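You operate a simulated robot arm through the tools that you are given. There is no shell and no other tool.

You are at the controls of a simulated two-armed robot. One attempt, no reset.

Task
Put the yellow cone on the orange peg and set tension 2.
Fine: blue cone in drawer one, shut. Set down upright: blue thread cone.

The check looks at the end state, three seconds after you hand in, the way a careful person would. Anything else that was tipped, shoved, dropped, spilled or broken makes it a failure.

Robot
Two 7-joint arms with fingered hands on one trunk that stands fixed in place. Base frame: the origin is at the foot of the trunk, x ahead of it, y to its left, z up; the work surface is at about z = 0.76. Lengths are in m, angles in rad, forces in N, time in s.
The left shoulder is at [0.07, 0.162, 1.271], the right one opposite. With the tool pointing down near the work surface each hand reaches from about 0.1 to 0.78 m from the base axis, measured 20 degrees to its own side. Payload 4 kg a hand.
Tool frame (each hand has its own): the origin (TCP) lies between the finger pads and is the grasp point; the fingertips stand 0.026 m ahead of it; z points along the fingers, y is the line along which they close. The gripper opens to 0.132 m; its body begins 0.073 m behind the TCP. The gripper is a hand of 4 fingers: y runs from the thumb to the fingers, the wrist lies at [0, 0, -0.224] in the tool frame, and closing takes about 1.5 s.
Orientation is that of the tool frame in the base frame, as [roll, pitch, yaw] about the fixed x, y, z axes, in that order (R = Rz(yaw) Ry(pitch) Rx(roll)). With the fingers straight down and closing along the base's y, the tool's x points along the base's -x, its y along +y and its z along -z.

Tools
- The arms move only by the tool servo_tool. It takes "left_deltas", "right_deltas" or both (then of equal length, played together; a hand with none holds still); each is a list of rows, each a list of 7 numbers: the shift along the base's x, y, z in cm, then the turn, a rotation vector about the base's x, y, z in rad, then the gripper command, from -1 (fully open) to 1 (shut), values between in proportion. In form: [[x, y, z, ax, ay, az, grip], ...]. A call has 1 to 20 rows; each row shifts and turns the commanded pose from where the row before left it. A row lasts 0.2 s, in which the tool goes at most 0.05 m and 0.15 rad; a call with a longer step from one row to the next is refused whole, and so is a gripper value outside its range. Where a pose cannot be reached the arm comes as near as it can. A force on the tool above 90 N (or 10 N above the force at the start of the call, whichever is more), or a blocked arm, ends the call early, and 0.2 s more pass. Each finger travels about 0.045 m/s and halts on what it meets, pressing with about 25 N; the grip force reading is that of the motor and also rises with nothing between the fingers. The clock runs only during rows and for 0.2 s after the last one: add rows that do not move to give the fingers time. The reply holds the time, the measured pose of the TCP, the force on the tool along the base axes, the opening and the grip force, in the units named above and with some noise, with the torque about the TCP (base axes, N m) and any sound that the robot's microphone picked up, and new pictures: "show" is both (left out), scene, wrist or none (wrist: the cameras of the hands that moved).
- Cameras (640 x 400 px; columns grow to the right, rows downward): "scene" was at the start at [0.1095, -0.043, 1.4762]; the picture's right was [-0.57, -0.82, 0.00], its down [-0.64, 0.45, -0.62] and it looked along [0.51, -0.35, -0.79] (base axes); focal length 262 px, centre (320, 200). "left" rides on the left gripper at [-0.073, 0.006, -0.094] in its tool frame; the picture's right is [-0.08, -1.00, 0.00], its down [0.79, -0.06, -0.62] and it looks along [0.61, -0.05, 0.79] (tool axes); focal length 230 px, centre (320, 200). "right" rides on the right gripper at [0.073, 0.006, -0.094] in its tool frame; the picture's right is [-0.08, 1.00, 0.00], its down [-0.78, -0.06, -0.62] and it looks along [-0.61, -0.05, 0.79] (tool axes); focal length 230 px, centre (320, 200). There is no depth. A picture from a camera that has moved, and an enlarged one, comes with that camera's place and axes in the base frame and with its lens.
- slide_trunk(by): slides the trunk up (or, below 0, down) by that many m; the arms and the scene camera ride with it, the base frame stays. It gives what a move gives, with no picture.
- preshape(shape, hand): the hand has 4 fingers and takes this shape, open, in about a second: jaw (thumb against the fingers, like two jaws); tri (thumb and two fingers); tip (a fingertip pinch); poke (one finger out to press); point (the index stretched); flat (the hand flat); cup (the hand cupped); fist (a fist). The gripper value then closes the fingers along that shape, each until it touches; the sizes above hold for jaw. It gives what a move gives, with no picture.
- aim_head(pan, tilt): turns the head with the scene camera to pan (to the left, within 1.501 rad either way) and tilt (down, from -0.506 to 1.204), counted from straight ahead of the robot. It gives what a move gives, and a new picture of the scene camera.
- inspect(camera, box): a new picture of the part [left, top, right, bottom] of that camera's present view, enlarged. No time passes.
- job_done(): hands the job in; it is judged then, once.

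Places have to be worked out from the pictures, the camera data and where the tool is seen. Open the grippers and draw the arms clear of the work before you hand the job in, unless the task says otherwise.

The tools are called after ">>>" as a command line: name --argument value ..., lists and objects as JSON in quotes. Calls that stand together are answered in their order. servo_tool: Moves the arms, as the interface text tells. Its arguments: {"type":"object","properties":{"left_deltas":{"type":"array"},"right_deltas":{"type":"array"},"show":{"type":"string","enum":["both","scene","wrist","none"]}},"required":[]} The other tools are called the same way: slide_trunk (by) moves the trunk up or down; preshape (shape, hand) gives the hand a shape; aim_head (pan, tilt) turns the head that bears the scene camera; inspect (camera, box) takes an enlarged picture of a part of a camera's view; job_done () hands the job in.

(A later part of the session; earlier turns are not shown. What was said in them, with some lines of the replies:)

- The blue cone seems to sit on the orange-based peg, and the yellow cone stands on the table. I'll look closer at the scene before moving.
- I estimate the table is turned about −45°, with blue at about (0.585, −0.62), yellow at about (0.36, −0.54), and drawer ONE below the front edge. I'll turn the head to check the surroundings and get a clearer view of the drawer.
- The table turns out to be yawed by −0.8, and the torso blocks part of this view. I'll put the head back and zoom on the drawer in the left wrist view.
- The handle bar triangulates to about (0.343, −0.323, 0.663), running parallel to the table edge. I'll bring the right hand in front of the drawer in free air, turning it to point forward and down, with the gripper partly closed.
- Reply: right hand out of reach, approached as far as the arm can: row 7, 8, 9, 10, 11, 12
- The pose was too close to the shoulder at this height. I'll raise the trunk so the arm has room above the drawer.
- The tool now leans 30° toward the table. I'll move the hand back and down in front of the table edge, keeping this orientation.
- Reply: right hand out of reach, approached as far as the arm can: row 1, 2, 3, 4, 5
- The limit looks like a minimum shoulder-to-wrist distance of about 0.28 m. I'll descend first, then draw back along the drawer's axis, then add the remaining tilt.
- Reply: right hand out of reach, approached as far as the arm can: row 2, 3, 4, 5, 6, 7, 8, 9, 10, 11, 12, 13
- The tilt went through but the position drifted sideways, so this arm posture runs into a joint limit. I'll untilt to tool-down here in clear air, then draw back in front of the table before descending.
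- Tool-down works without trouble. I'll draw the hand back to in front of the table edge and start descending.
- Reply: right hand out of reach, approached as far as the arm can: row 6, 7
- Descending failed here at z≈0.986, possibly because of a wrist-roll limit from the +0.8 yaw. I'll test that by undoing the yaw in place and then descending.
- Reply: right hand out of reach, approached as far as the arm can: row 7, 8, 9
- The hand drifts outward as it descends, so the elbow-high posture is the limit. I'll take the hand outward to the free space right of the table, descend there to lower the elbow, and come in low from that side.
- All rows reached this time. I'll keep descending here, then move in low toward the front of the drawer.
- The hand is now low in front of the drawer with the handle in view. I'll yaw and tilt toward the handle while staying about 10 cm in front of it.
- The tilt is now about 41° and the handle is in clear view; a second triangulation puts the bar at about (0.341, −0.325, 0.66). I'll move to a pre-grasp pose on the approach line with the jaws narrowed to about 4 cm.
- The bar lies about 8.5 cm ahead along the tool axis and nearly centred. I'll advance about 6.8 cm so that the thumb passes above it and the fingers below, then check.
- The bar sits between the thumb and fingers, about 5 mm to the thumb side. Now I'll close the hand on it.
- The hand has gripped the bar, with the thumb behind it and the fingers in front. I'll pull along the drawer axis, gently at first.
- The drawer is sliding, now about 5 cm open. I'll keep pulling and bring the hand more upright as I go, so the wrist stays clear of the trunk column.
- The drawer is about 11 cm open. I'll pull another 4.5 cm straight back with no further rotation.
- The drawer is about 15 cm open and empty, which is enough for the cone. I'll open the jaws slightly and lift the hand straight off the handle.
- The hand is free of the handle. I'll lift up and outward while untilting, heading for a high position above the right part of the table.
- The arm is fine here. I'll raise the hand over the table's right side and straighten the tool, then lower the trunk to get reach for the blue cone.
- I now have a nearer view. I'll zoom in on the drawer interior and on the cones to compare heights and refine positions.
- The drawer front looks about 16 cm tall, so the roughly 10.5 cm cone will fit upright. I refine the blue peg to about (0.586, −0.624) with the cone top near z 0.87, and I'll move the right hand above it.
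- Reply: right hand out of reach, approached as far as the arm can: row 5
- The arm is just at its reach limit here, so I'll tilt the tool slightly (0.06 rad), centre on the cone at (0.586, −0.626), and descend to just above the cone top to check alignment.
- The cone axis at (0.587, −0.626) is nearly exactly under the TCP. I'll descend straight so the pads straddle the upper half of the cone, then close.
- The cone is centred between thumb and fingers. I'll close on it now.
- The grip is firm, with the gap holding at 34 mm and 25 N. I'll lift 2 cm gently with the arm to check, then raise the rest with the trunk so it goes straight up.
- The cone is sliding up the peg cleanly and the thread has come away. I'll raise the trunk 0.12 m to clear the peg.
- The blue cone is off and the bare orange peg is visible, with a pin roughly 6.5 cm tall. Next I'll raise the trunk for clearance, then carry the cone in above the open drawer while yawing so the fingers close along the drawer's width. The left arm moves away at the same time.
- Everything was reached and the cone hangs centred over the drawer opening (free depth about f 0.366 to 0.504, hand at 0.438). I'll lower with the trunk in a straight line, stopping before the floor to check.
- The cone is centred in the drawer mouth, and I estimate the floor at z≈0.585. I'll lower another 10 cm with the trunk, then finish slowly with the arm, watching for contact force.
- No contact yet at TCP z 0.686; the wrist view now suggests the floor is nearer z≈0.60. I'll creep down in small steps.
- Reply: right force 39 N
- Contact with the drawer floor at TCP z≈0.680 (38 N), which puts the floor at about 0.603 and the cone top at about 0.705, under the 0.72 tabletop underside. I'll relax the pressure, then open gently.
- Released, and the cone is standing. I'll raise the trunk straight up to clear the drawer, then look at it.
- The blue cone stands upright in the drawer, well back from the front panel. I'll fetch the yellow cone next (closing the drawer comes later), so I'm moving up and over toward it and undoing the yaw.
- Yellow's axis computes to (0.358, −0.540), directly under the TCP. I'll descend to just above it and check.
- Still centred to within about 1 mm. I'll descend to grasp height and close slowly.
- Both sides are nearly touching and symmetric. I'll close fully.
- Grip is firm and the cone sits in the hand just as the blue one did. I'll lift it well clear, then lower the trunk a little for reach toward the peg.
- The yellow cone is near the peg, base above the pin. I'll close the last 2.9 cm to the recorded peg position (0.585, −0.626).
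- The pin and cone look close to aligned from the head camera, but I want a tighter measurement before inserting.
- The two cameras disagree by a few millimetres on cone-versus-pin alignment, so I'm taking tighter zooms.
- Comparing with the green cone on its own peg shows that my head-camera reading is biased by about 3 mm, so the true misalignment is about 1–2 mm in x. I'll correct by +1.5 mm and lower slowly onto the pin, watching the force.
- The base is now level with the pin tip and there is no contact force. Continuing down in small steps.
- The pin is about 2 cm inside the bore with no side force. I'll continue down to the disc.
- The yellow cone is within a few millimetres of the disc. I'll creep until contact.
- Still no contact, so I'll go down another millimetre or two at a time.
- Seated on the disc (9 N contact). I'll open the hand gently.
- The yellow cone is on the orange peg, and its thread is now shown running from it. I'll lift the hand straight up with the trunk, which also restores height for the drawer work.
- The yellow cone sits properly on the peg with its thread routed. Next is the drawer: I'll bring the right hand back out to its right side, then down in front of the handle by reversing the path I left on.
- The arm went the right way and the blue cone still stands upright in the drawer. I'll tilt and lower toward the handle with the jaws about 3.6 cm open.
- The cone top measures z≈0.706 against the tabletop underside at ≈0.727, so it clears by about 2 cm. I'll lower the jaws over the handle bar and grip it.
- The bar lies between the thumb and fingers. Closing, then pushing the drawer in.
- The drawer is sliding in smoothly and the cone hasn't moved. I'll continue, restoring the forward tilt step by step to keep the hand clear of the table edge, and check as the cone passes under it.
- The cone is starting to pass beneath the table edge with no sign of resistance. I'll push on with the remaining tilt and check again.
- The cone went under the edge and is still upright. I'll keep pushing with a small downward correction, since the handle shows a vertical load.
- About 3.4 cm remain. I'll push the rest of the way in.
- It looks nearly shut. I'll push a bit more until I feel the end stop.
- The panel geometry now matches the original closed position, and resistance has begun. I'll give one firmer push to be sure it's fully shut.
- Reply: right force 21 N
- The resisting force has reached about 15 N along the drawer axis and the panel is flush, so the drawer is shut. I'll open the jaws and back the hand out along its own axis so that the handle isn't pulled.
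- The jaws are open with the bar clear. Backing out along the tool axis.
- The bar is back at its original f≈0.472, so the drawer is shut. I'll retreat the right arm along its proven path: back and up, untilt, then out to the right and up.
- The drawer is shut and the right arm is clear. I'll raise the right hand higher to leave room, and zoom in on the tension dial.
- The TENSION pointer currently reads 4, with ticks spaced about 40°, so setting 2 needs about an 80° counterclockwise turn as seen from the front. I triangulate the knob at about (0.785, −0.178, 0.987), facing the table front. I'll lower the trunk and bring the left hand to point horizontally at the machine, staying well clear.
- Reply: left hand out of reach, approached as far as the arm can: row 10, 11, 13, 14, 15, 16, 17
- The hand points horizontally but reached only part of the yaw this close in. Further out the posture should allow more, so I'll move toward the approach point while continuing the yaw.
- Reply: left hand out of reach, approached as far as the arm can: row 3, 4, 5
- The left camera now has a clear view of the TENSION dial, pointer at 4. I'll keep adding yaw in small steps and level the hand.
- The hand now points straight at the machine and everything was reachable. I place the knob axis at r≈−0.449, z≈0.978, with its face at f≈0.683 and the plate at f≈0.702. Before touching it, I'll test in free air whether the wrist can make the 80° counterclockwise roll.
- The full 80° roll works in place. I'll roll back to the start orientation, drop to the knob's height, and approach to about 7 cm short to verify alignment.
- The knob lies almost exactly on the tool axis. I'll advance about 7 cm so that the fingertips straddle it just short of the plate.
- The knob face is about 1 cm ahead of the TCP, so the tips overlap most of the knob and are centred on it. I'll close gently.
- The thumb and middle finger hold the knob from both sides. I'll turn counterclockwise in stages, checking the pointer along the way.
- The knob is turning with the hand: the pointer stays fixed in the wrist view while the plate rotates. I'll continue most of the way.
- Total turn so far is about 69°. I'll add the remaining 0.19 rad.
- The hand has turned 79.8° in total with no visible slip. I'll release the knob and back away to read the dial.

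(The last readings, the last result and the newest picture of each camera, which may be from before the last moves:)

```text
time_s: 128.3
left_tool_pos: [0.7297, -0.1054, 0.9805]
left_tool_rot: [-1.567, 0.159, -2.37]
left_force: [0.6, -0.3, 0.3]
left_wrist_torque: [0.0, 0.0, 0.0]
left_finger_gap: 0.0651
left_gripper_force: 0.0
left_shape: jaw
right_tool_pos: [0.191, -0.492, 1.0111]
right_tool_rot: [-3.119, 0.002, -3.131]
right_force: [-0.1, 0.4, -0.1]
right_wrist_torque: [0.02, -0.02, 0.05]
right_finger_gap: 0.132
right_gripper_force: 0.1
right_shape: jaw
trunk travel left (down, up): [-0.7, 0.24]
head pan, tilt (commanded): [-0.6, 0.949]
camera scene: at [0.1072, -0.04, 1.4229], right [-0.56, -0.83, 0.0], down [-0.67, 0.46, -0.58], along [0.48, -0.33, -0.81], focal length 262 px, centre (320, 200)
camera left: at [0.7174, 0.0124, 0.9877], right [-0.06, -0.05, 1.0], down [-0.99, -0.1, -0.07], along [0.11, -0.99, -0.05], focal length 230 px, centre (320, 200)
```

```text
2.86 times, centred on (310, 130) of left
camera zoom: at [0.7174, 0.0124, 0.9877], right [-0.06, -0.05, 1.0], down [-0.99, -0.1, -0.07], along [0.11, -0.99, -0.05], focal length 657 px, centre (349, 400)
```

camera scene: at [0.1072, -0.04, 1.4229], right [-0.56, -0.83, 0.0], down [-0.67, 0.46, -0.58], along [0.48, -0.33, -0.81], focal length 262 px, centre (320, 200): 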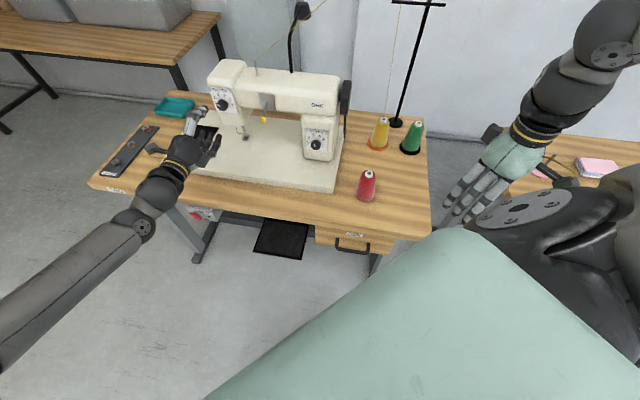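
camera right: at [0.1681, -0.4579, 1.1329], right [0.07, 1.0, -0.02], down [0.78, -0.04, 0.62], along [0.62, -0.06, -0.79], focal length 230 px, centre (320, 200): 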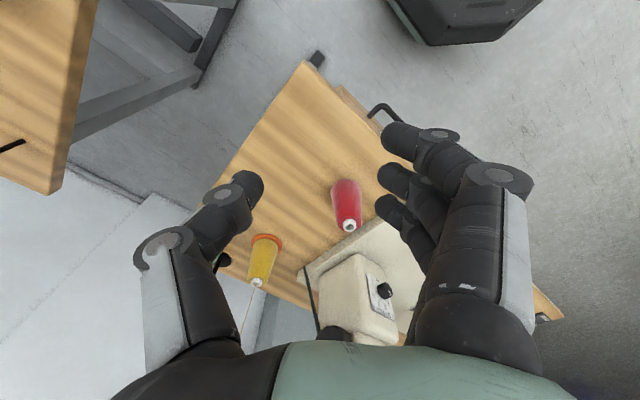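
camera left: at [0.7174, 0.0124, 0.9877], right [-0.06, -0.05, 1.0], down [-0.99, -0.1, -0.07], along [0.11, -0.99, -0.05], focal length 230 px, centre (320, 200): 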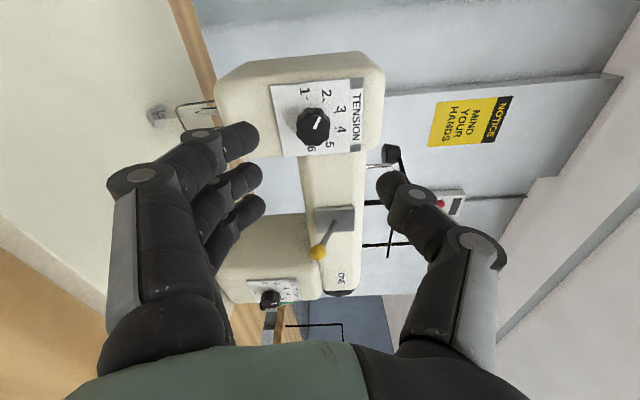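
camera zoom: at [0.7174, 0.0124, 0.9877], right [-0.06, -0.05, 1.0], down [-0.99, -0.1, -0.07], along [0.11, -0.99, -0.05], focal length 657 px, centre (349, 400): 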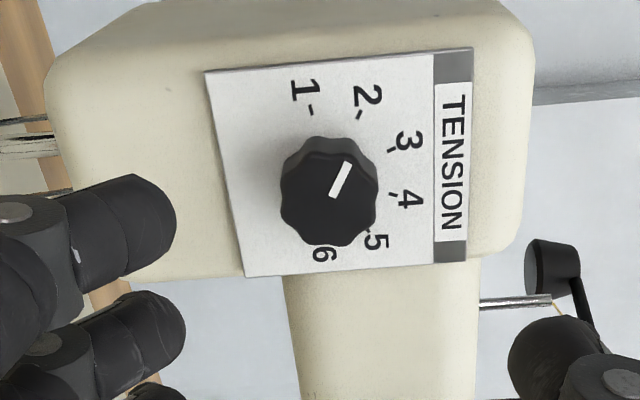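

The pointer now sits on the 2 tick in both views (about −58° to −61°, tick at about −60°). I'll retreat the left arm from the machine, rolling it back and raising it.

>>> servo_tool --left_deltas '[[-1.6, 1.65, 0, 0, 0, 0, -0.5], [-1.6, 1.65, 0, 0, 0, 0, -1], [-1.6, 1.65, 0, 0.0976, -0.1004, 0, -1], [-1.6, 1.65, 0.5, 0.0976, -0.1004, 0, -1], [-0.8, 0.8, 1, 0.0976, -0.1004, 0, -1], [-0.8, 0.8, 1, 0.0976, -0.1004, 0, -1], [0, 0, 1.5, 0.0976, -0.1004, 0, -1], [0, 0, 1.5, 0.0976, -0.1004, 0, -1], [0, 0, 2, 0.0976, -0.1004, 0, -1], [0, 0, 2, 0.0976, -0.1004, 0, -1], [0, 0, 2, 0.0976, -0.1004, 0, -1], [0, 0, 2, 0.0976, -0.1004, 0, -1]]'

>>> inspect --camera "scene" --box '[195, 80, 255, 130]'

>>> inspect --camera "scene" --box '[280, 60, 460, 280]'

```text
time_s: 130.9
left_tool_pos: [0.65, -0.0256, 1.1143]
left_tool_rot: [-1.644, 1.561, -2.446]
left_force: [0.4, -1.0, -0.1]
left_wrist_torque: [-0.02, 0.01, 0.03]
left_finger_gap: 0.1319
left_gripper_force: 0.0
left_shape: jaw
right_tool_pos: [0.1903, -0.4945, 1.011]
right_tool_rot: [-3.124, 0.002, -3.132]
right_force: [0.6, 0.5, 0.1]
right_wrist_torque: [0.0, 0.01, 0.01]
right_finger_gap: 0.1319
right_gripper_force: 0.2
right_shape: jaw
trunk travel left (down, up): [-0.7, 0.24]
head pan, tilt (commanded): [-0.6, 0.949]
camera scene: at [0.1069, -0.0425, 1.4228], right [-0.56, -0.83, 0.0], down [-0.67, 0.46, -0.58], along [0.48, -0.33, -0.81], focal length 262 px, centre (320, 200)
camera left: at [0.5899, 0.0464, 1.1886], right [-0.72, -0.69, 0.09], down [-0.48, 0.4, -0.78], along [0.51, -0.6, -0.61], focal length 230 px, centre (320, 200)
```

scene: 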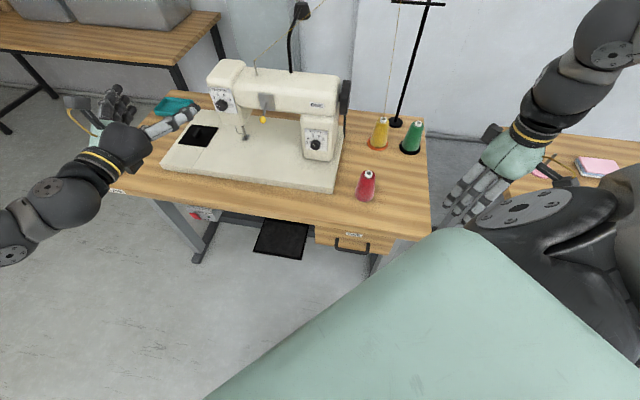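
left: 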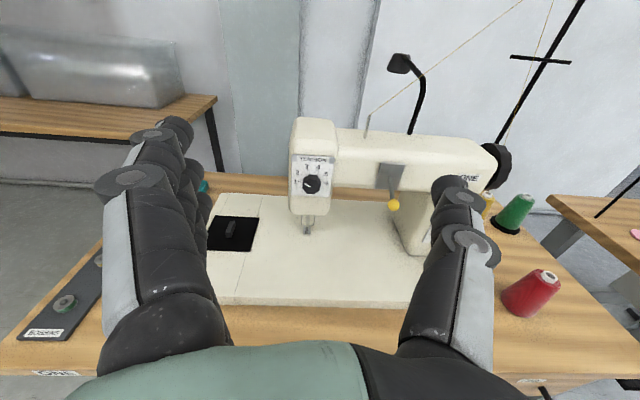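

```text
8.00 times, centred on (225, 105) of scene
camera zoom: at [0.1069, -0.0425, 1.4228], right [-0.56, -0.83, 0.0], down [-0.67, 0.46, -0.58], along [0.48, -0.33, -0.81], focal length 2098 px, centre (1080, 960)
```

zoom: 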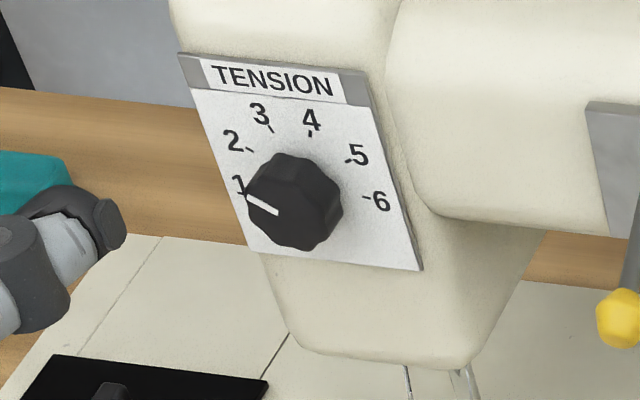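

```text
1.82 times, centred on (370, 170) of scene
camera zoom: at [0.1069, -0.0425, 1.4228], right [-0.56, -0.83, 0.0], down [-0.67, 0.46, -0.58], along [0.48, -0.33, -0.81], focal length 477 px, centre (229, 254)
```

zoom: 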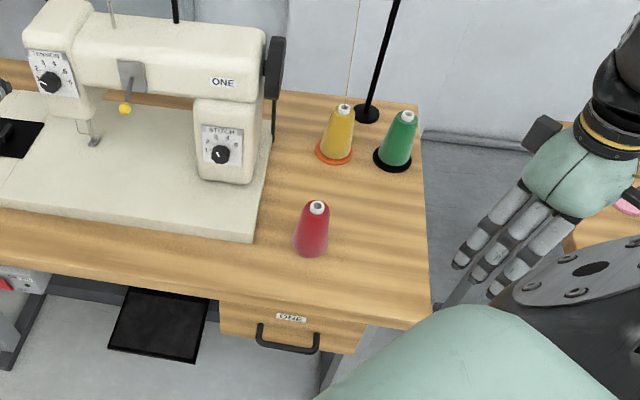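

The dial reads 2, the yellow cone is on the peg, and the drawer looks shut. To verify the drawer against its initial state, I'll bring the head camera back to its exact starting pose and compare the same zoom.

>>> slide_trunk --by 0.05

>>> aim_head --pan -0.609 --tilt 0.904

>>> inspect --camera "scene" --box '[320, 120, 450, 280]'

>>> inspect --camera "scene" --box '[160, 80, 360, 220]'

>>> inspect --camera "left" --box '[260, 130, 360, 240]'

```text
time_s: 131.8
left_tool_pos: [0.6511, -0.0239, 1.1627]
left_tool_rot: [-1.597, 1.557, -2.401]
left_force: [0.5, -1.3, 0.3]
left_wrist_torque: [-0.03, -0.01, -0.02]
left_finger_gap: 0.1319
left_gripper_force: 0.0
left_shape: jaw
right_tool_pos: [0.1905, -0.4922, 1.0614]
right_tool_rot: [-3.119, 0.001, -3.13]
right_force: [0.1, 0.6, 0.0]
right_wrist_torque: [0.02, 0.0, -0.01]
right_finger_gap: 0.1319
right_gripper_force: 0.2
right_shape: jaw
trunk travel left (down, up): [-0.75, 0.19]
head pan, tilt (commanded): [-0.6, 0.949]
```

```text
time_s: 132.4
left_tool_pos: [0.6506, -0.0234, 1.1638]
left_tool_rot: [-1.575, 1.559, -2.379]
left_force: [0.1, 0.6, -0.4]
left_wrist_torque: [0.02, 0.01, -0.02]
left_finger_gap: 0.1318
left_gripper_force: 0.0
left_shape: jaw
right_tool_pos: [0.1902, -0.493, 1.0608]
right_tool_rot: [-3.121, 0.001, -3.131]
right_force: [0.1, 0.3, -0.5]
right_wrist_torque: [0.01, -0.01, 0.0]
right_finger_gap: 0.1318
right_gripper_force: 0.1
right_shape: jaw
trunk travel left (down, up): [-0.75, 0.19]
head pan, tilt (commanded): [-0.609, 0.904]
camera scene: at [0.1096, -0.0428, 1.4762], right [-0.57, -0.82, 0.0], down [-0.64, 0.45, -0.62], along [0.51, -0.35, -0.79], focal length 262 px, centre (320, 200)
```

scene: 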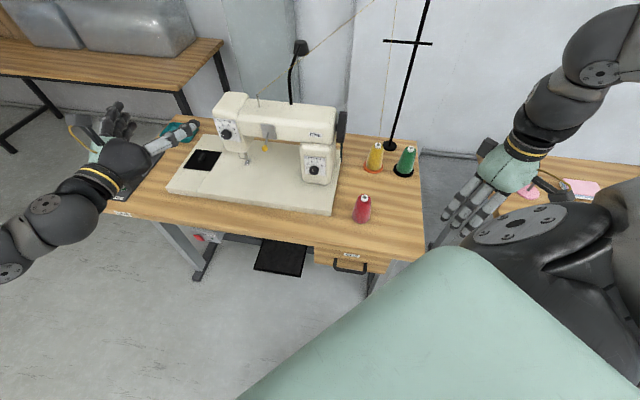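

```text
2.50 times, centred on (385, 200) of scene
camera zoom: at [0.1096, -0.0428, 1.4762], right [-0.57, -0.82, 0.0], down [-0.64, 0.45, -0.62], along [0.51, -0.35, -0.79], focal length 656 px, centre (158, 200)
```

zoom: 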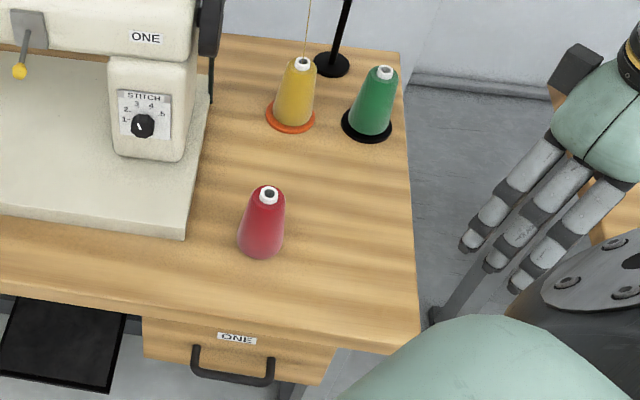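

```text
2.86 times, centred on (260, 150) of scene
camera zoom: at [0.1096, -0.0428, 1.4762], right [-0.57, -0.82, 0.0], down [-0.64, 0.45, -0.62], along [0.51, -0.35, -0.79], focal length 749 px, centre (491, 343)
```

zoom: 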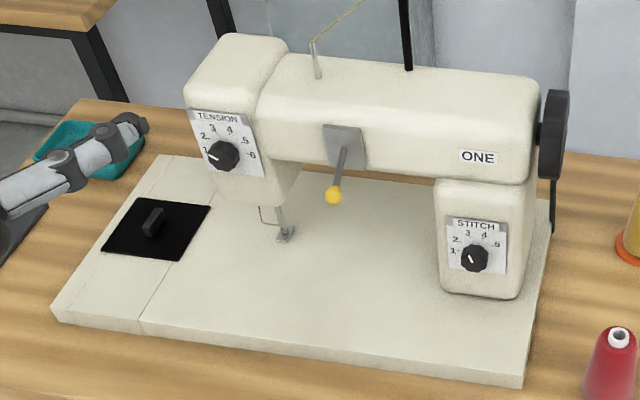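

```text
3.64 times, centred on (310, 185) of left
camera zoom: at [0.5909, 0.0475, 1.2381], right [-0.72, -0.69, 0.09], down [-0.48, 0.39, -0.78], along [0.51, -0.61, -0.61], focal length 837 px, centre (356, 254)
```

zoom: 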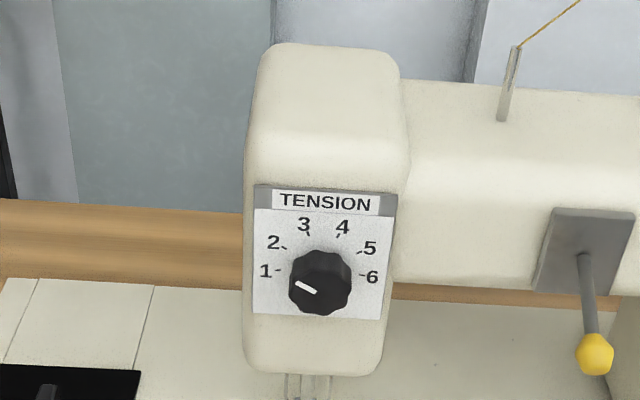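

From the same viewpoint as the start, the drawer front and handle look identical to the initial closed state. The red and green cones, the stitch dial and the lever are unchanged, and the tension pointer is on 2. I'll draw the left arm fully back to a rest pose.

>>> servo_tool --left_deltas '[[-1.0, 0.9, 0.5, 0, 0, 0.1333, -1], [-1.0, 0.9, 0.5, 0, 0, 0.1333, -1], [-0.8, 0.9, 0.5, 0, 0, 0.1333, -1], [-0.8, 0.9, 0.5, 0, 0, 0.1333, -1], [-0.8, 0.9, 0.5, 0, 0, 0.1333, -1], [-0.8, 0.9, 0.5, 0, 0, 0.1333, -1], [-0.8, 0.9, 0.4, 0, 0.1428, 0, -1], [-0.8, 0.9, 0.4, 0, 0.1428, 0, -1], [-0.8, 0.9, 0.4, 0, 0.1428, 0, -1], [-0.8, 0.9, 0.4, 0, 0.1428, 0, -1], [-1.0, 0.9, 0.4, 0, 0.1428, 0, -1], [-1.0, 0.9, 0.4, 0, 0.1428, 0, -1], [-1.0, 0.9, 0.4, 0, 0.1428, 0, -1], [-1.0, 0.9, 0.4, 0, 0.1428, 0, -1], [-1.0, 0.9, 0.4, 0, 0.1428, 0, -1], [-1.0, 0.9, 0.4, 0, 0.1428, 0, -1]]'

```text
time_s: 135.8
left_tool_pos: [0.6642, -0.0369, 0.9893]
left_tool_rot: [3.131, 0.132, -3.112]
left_force: [0.1, -0.6, 0.1]
left_wrist_torque: [0.0, 0.0, -0.03]
left_finger_gap: 0.1321
left_gripper_force: 0.1
left_shape: jaw
left hand out of reach, approached as far as the arm can: row 1, 2, 8, 9, 10, 11, 12, 13, 14, 15, 16
right_tool_pos: [0.1902, -0.494, 1.0602]
right_tool_rot: [-3.12, 0.003, -3.13]
right_force: [-0.2, -0.1, 0.8]
right_wrist_torque: [-0.01, 0.02, 0.01]
right_finger_gap: 0.1318
right_gripper_force: 0.0
right_shape: jaw
trunk travel left (down, up): [-0.75, 0.19]
head pan, tilt (commanded): [-0.609, 0.904]
camera scene: at [0.1094, -0.0442, 1.4761], right [-0.57, -0.82, 0.0], down [-0.64, 0.45, -0.62], along [0.51, -0.35, -0.79], focal length 262 px, centre (320, 200)
camera left: at [0.724, -0.03, 1.0935], right [0.11, -0.99, 0.0], down [-0.86, -0.09, 0.51], along [-0.51, -0.05, -0.86], focal length 230 px, centre (320, 200)
```

scene: 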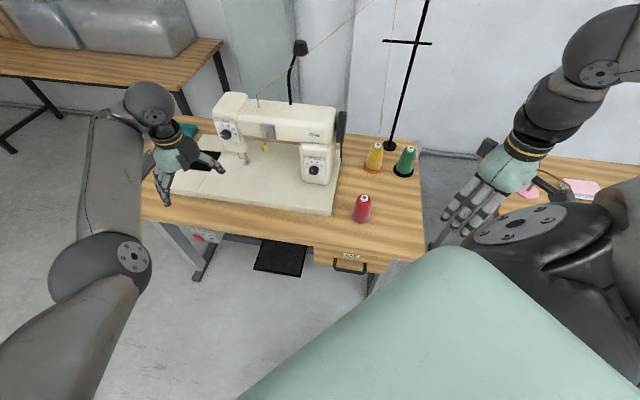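
left: 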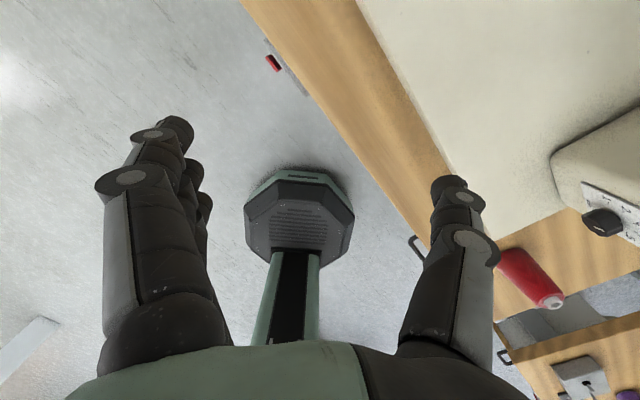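

The hand ended tool-down at (0.66, −0.04, 0.99) near the front edge without touching anything. I'll move it up and to the left, clear of the table.

>>> servo_tool --left_deltas '[[0, 1, 2.5, 0, 0, 0, -1], [-0.5, 2, 2.5, 0, 0, 0, -1], [-1, 2.5, 2, 0, 0, 0, -1], [-1.5, 2.5, 2, 0, 0, 0, -1], [-2, 2.5, 1, 0, 0, 0, -1], [-2, 2.5, 0, 0, 0, 0, -1], [-2, 2.5, 0, 0, 0, 0, -1], [-2, 2.5, 0, 0, 0, 0, -1]]'

```text
time_s: 137.6
left_tool_pos: [0.689, -0.0206, 1.0509]
left_tool_rot: [-3.141, 0.141, -3.126]
left_force: [-0.6, -0.5, 0.2]
left_wrist_torque: [0.02, 0.0, 0.01]
left_finger_gap: 0.1319
left_gripper_force: 0.0
left_shape: jaw
left hand out of reach, approached as far as the arm can: row 1, 2, 3, 4, 5, 6, 7, 8
right_tool_pos: [0.1895, -0.4934, 1.0617]
right_tool_rot: [-3.12, 0.002, -3.132]
right_force: [0.3, 0.4, -0.5]
right_wrist_torque: [-0.03, 0.02, -0.01]
right_finger_gap: 0.1321
right_gripper_force: 0.1
right_shape: jaw
trunk travel left (down, up): [-0.75, 0.19]
head pan, tilt (commanded): [-0.609, 0.904]
camera scene: at [0.1095, -0.043, 1.4762], right [-0.57, -0.82, 0.0], down [-0.64, 0.45, -0.62], along [0.51, -0.35, -0.79], focal length 262 px, centre (320, 200)
camera left: at [0.748, -0.0143, 1.1555], right [0.09, -1.0, 0.01], down [-0.86, -0.07, 0.5], along [-0.5, -0.06, -0.86], focal length 230 px, centre (320, 200)
```

scene: 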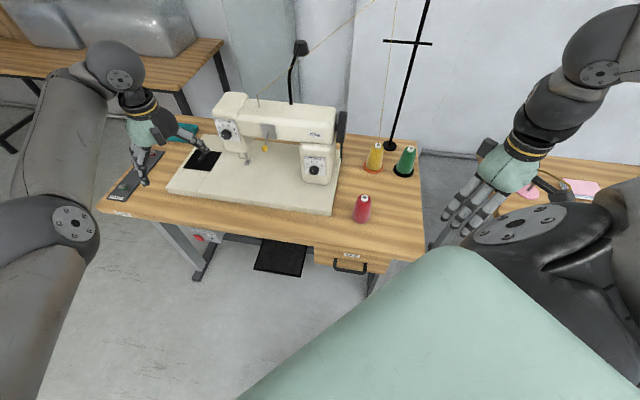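
left: 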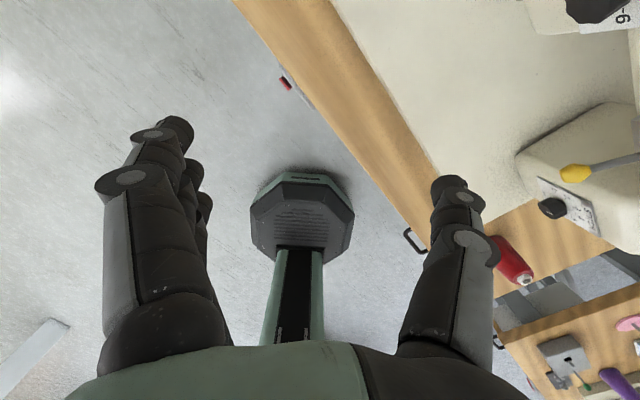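

The wrist is at a limit with the tool straight down in this posture. I'll let the tool pitch forward again, then move up and away.

>>> servo_tool --left_deltas '[[0, 0, 0.5, 0, -0.14, 0, -1], [0, 0, 0.5, 0, -0.14, 0, -1], [0, 0, 0.5, 0, -0.14, 0, -1], [0, 0, 0.5, 0, -0.14, 0, -1], [0, 0, 1, 0, -0.14, 0, -1], [0, 1, 2, 0, 0, 0, -1], [-0.5, 2, 2, 0, 0, 0, -1], [-1, 2, 2, 0, 0, 0, -1], [-1, 2, 2, 0, 0, 0, -1]]'

```text
time_s: 139.6
left_tool_pos: [0.6953, -0.0108, 1.1371]
left_tool_rot: [-3.124, 0.846, -3.12]
left_force: [0.6, -0.8, -0.2]
left_wrist_torque: [0.0, 0.02, -0.01]
left_finger_gap: 0.1319
left_gripper_force: 0.0
left_shape: jaw
left hand out of reach, approached as far as the arm can: row 1, 2, 8, 9
right_tool_pos: [0.1909, -0.4926, 1.0607]
right_tool_rot: [-3.122, 0.0, -3.132]
right_force: [-1.0, -0.3, 0.5]
right_wrist_torque: [-0.02, -0.02, -0.02]
right_finger_gap: 0.132
right_gripper_force: 0.0
right_shape: jaw
trunk travel left (down, up): [-0.75, 0.19]
head pan, tilt (commanded): [-0.609, 0.904]
camera scene: at [0.1093, -0.0433, 1.4762], right [-0.57, -0.82, 0.0], down [-0.64, 0.45, -0.62], along [0.51, -0.35, -0.79], focal length 262 px, centre (320, 200)
camera left: at [0.6735, -0.0038, 1.2548], right [0.06, -1.0, 0.07], down [-0.98, -0.07, -0.18], along [0.18, -0.06, -0.98], focal length 230 px, centre (320, 200)
```

scene: 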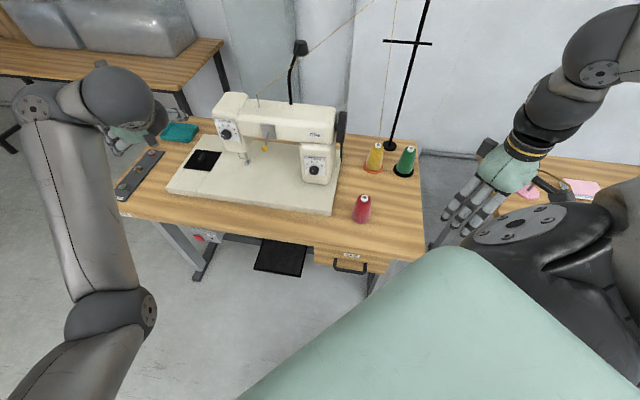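
left: 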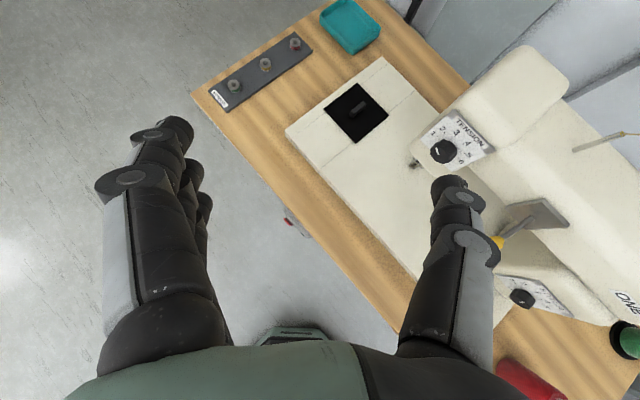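

The pose is improving. I'll swing the hand further left, away from the table, then raise the trunk a bit.

>>> servo_tool --left_deltas '[[0, 3, 0.5, 0, 0, 0, -1], [0, 3, 0.5, 0, 0, 0, -1], [0, 3, 0.5, 0, 0, 0, -1], [0, 3, 0.5, 0, 0, 0, -1], [-1, 3, 0, 0, 0, 0, -1], [-1, 3, 0, 0, 0, 0, -1], [-2, 2, 0, 0, 0, 0, -1]]'

>>> slide_trunk --by 0.1

```text
time_s: 141.2
left_tool_pos: [0.7321, 0.1336, 1.0921]
left_tool_rot: [-3.123, 0.845, -3.121]
left_force: [0.4, -0.3, 0.2]
left_wrist_torque: [-0.02, -0.02, 0.02]
left_finger_gap: 0.1319
left_gripper_force: 0.1
left_shape: jaw
left hand out of reach, approached as far as the arm can: row 1, 2, 3, 4, 5, 6, 7
right_tool_pos: [0.1915, -0.4905, 1.0624]
right_tool_rot: [-3.118, 0.002, -3.131]
right_force: [0.2, -0.3, -0.2]
right_wrist_torque: [-0.01, 0.03, -0.01]
right_finger_gap: 0.1318
right_gripper_force: 0.1
right_shape: jaw
trunk travel left (down, up): [-0.75, 0.19]
head pan, tilt (commanded): [-0.609, 0.904]
camera scene: at [0.1094, -0.0408, 1.4763], right [-0.57, -0.82, 0.0], down [-0.64, 0.45, -0.62], along [0.51, -0.35, -0.79], focal length 262 px, centre (320, 200)
camera left: at [0.7096, 0.1394, 1.2099], right [0.06, -1.0, 0.07], down [-0.98, -0.07, -0.18], along [0.18, -0.06, -0.98], focal length 230 px, centre (320, 200)
```

scene: 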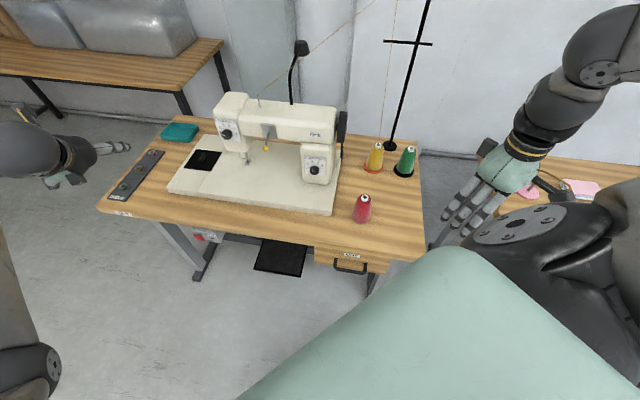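
left: 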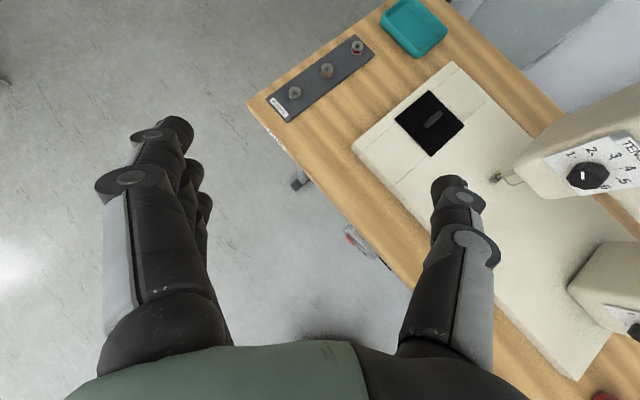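

```text
time_s: 142.6
left_tool_pos: [0.7305, 0.1306, 1.1923]
left_tool_rot: [-3.125, 0.847, -3.122]
left_force: [-1.2, -0.3, 0.2]
left_wrist_torque: [0.02, 0.02, -0.01]
left_finger_gap: 0.132
left_gripper_force: 0.1
left_shape: jaw
right_tool_pos: [0.1896, -0.4931, 1.1597]
right_tool_rot: [-3.122, 0.002, -3.13]
right_force: [0.6, 0.5, 1.0]
right_wrist_torque: [0.01, -0.02, 0.0]
right_finger_gap: 0.132
right_gripper_force: 0.1
right_shape: jaw
trunk travel left (down, up): [-0.85, 0.09]
head pan, tilt (commanded): [-0.609, 0.904]
```

Both arms are clear and the grippers are open. One last look at the whole scene before handing in.

>>> inspect --camera "scene" --box '[80, 80, 460, 300]'

>>> inspect --camera "scene" --box '[200, 130, 270, 190]'

>>> inspect --camera "right" --box '[160, 0, 480, 400]'

```text
1.68 times, centred on (270, 190) of scene
camera zoom: at [0.1097, -0.0432, 1.5761], right [-0.57, -0.82, 0.0], down [-0.64, 0.45, -0.62], along [0.51, -0.35, -0.79], focal length 442 px, centre (404, 217)
```

zoom: 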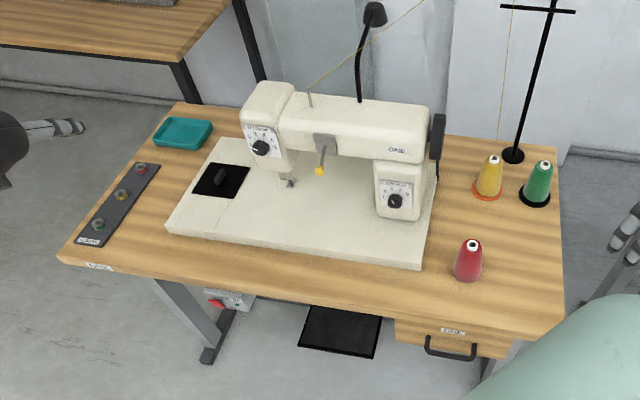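

```text
6.67 times, centred on (235, 160) of scene
camera zoom: at [0.1097, -0.0432, 1.5761], right [-0.57, -0.82, 0.0], down [-0.64, 0.45, -0.62], along [0.51, -0.35, -0.79], focal length 1748 px, centre (887, 467)
```

zoom: 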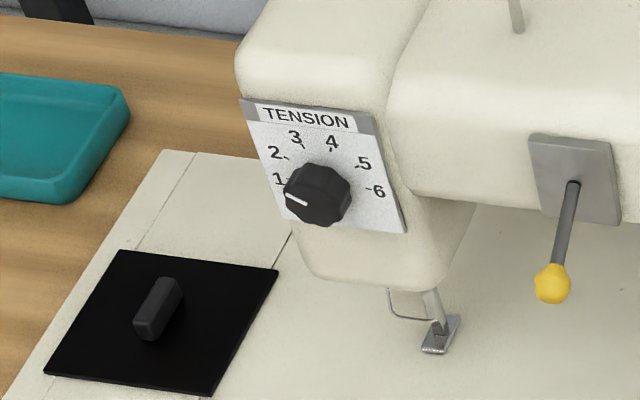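

```text
1.00 times, centred on (320, 200) of right (not enlarged: the box is as wide or as high as the picture)
camera zoom: at [0.117, -0.486, 1.2545], right [0.07, 1.0, -0.02], down [0.78, -0.04, 0.62], along [0.62, -0.06, -0.79], focal length 230 px, centre (320, 200)
```

zoom: 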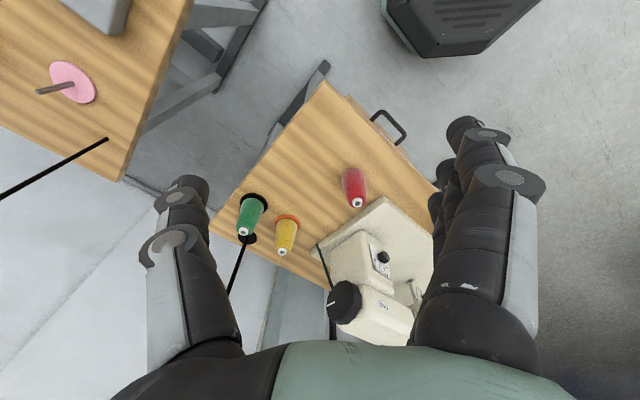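

Final state: yellow cone on the orange peg, tension pointer on 2, blue cone upright inside the shut drawer ONE. Everything else is where it was, and both arms are open and clear, so I'm handing in.

>>> job_done

```text
The job is handed in.
```

I finished the job and handed it in. I haven't seen the result of the check.

- **Yellow cone:** it is on the orange peg, seated on the disc. Its thread now runs up to the stand and on to the machine.
- **Blue cone:** I lifted it off the orange peg and set it down upright in drawer one, then closed the drawer. I saw it upright while it slid under the tabletop. I could not see inside once the drawer was shut.
- **Drawer one:** it is shut. Seen from the starting camera position, the front and handle look the same as before I opened it.
- **Tension:** I turned the dial from 4 to 2. In the closest view the pointer was about 1° from the 2 mark. Views from further away put it up to about 12° past the mark, but those readings are rougher.

The red and green cones and the stitch dial look unchanged. Both grippers are open, and both arms are up and clear of the work.
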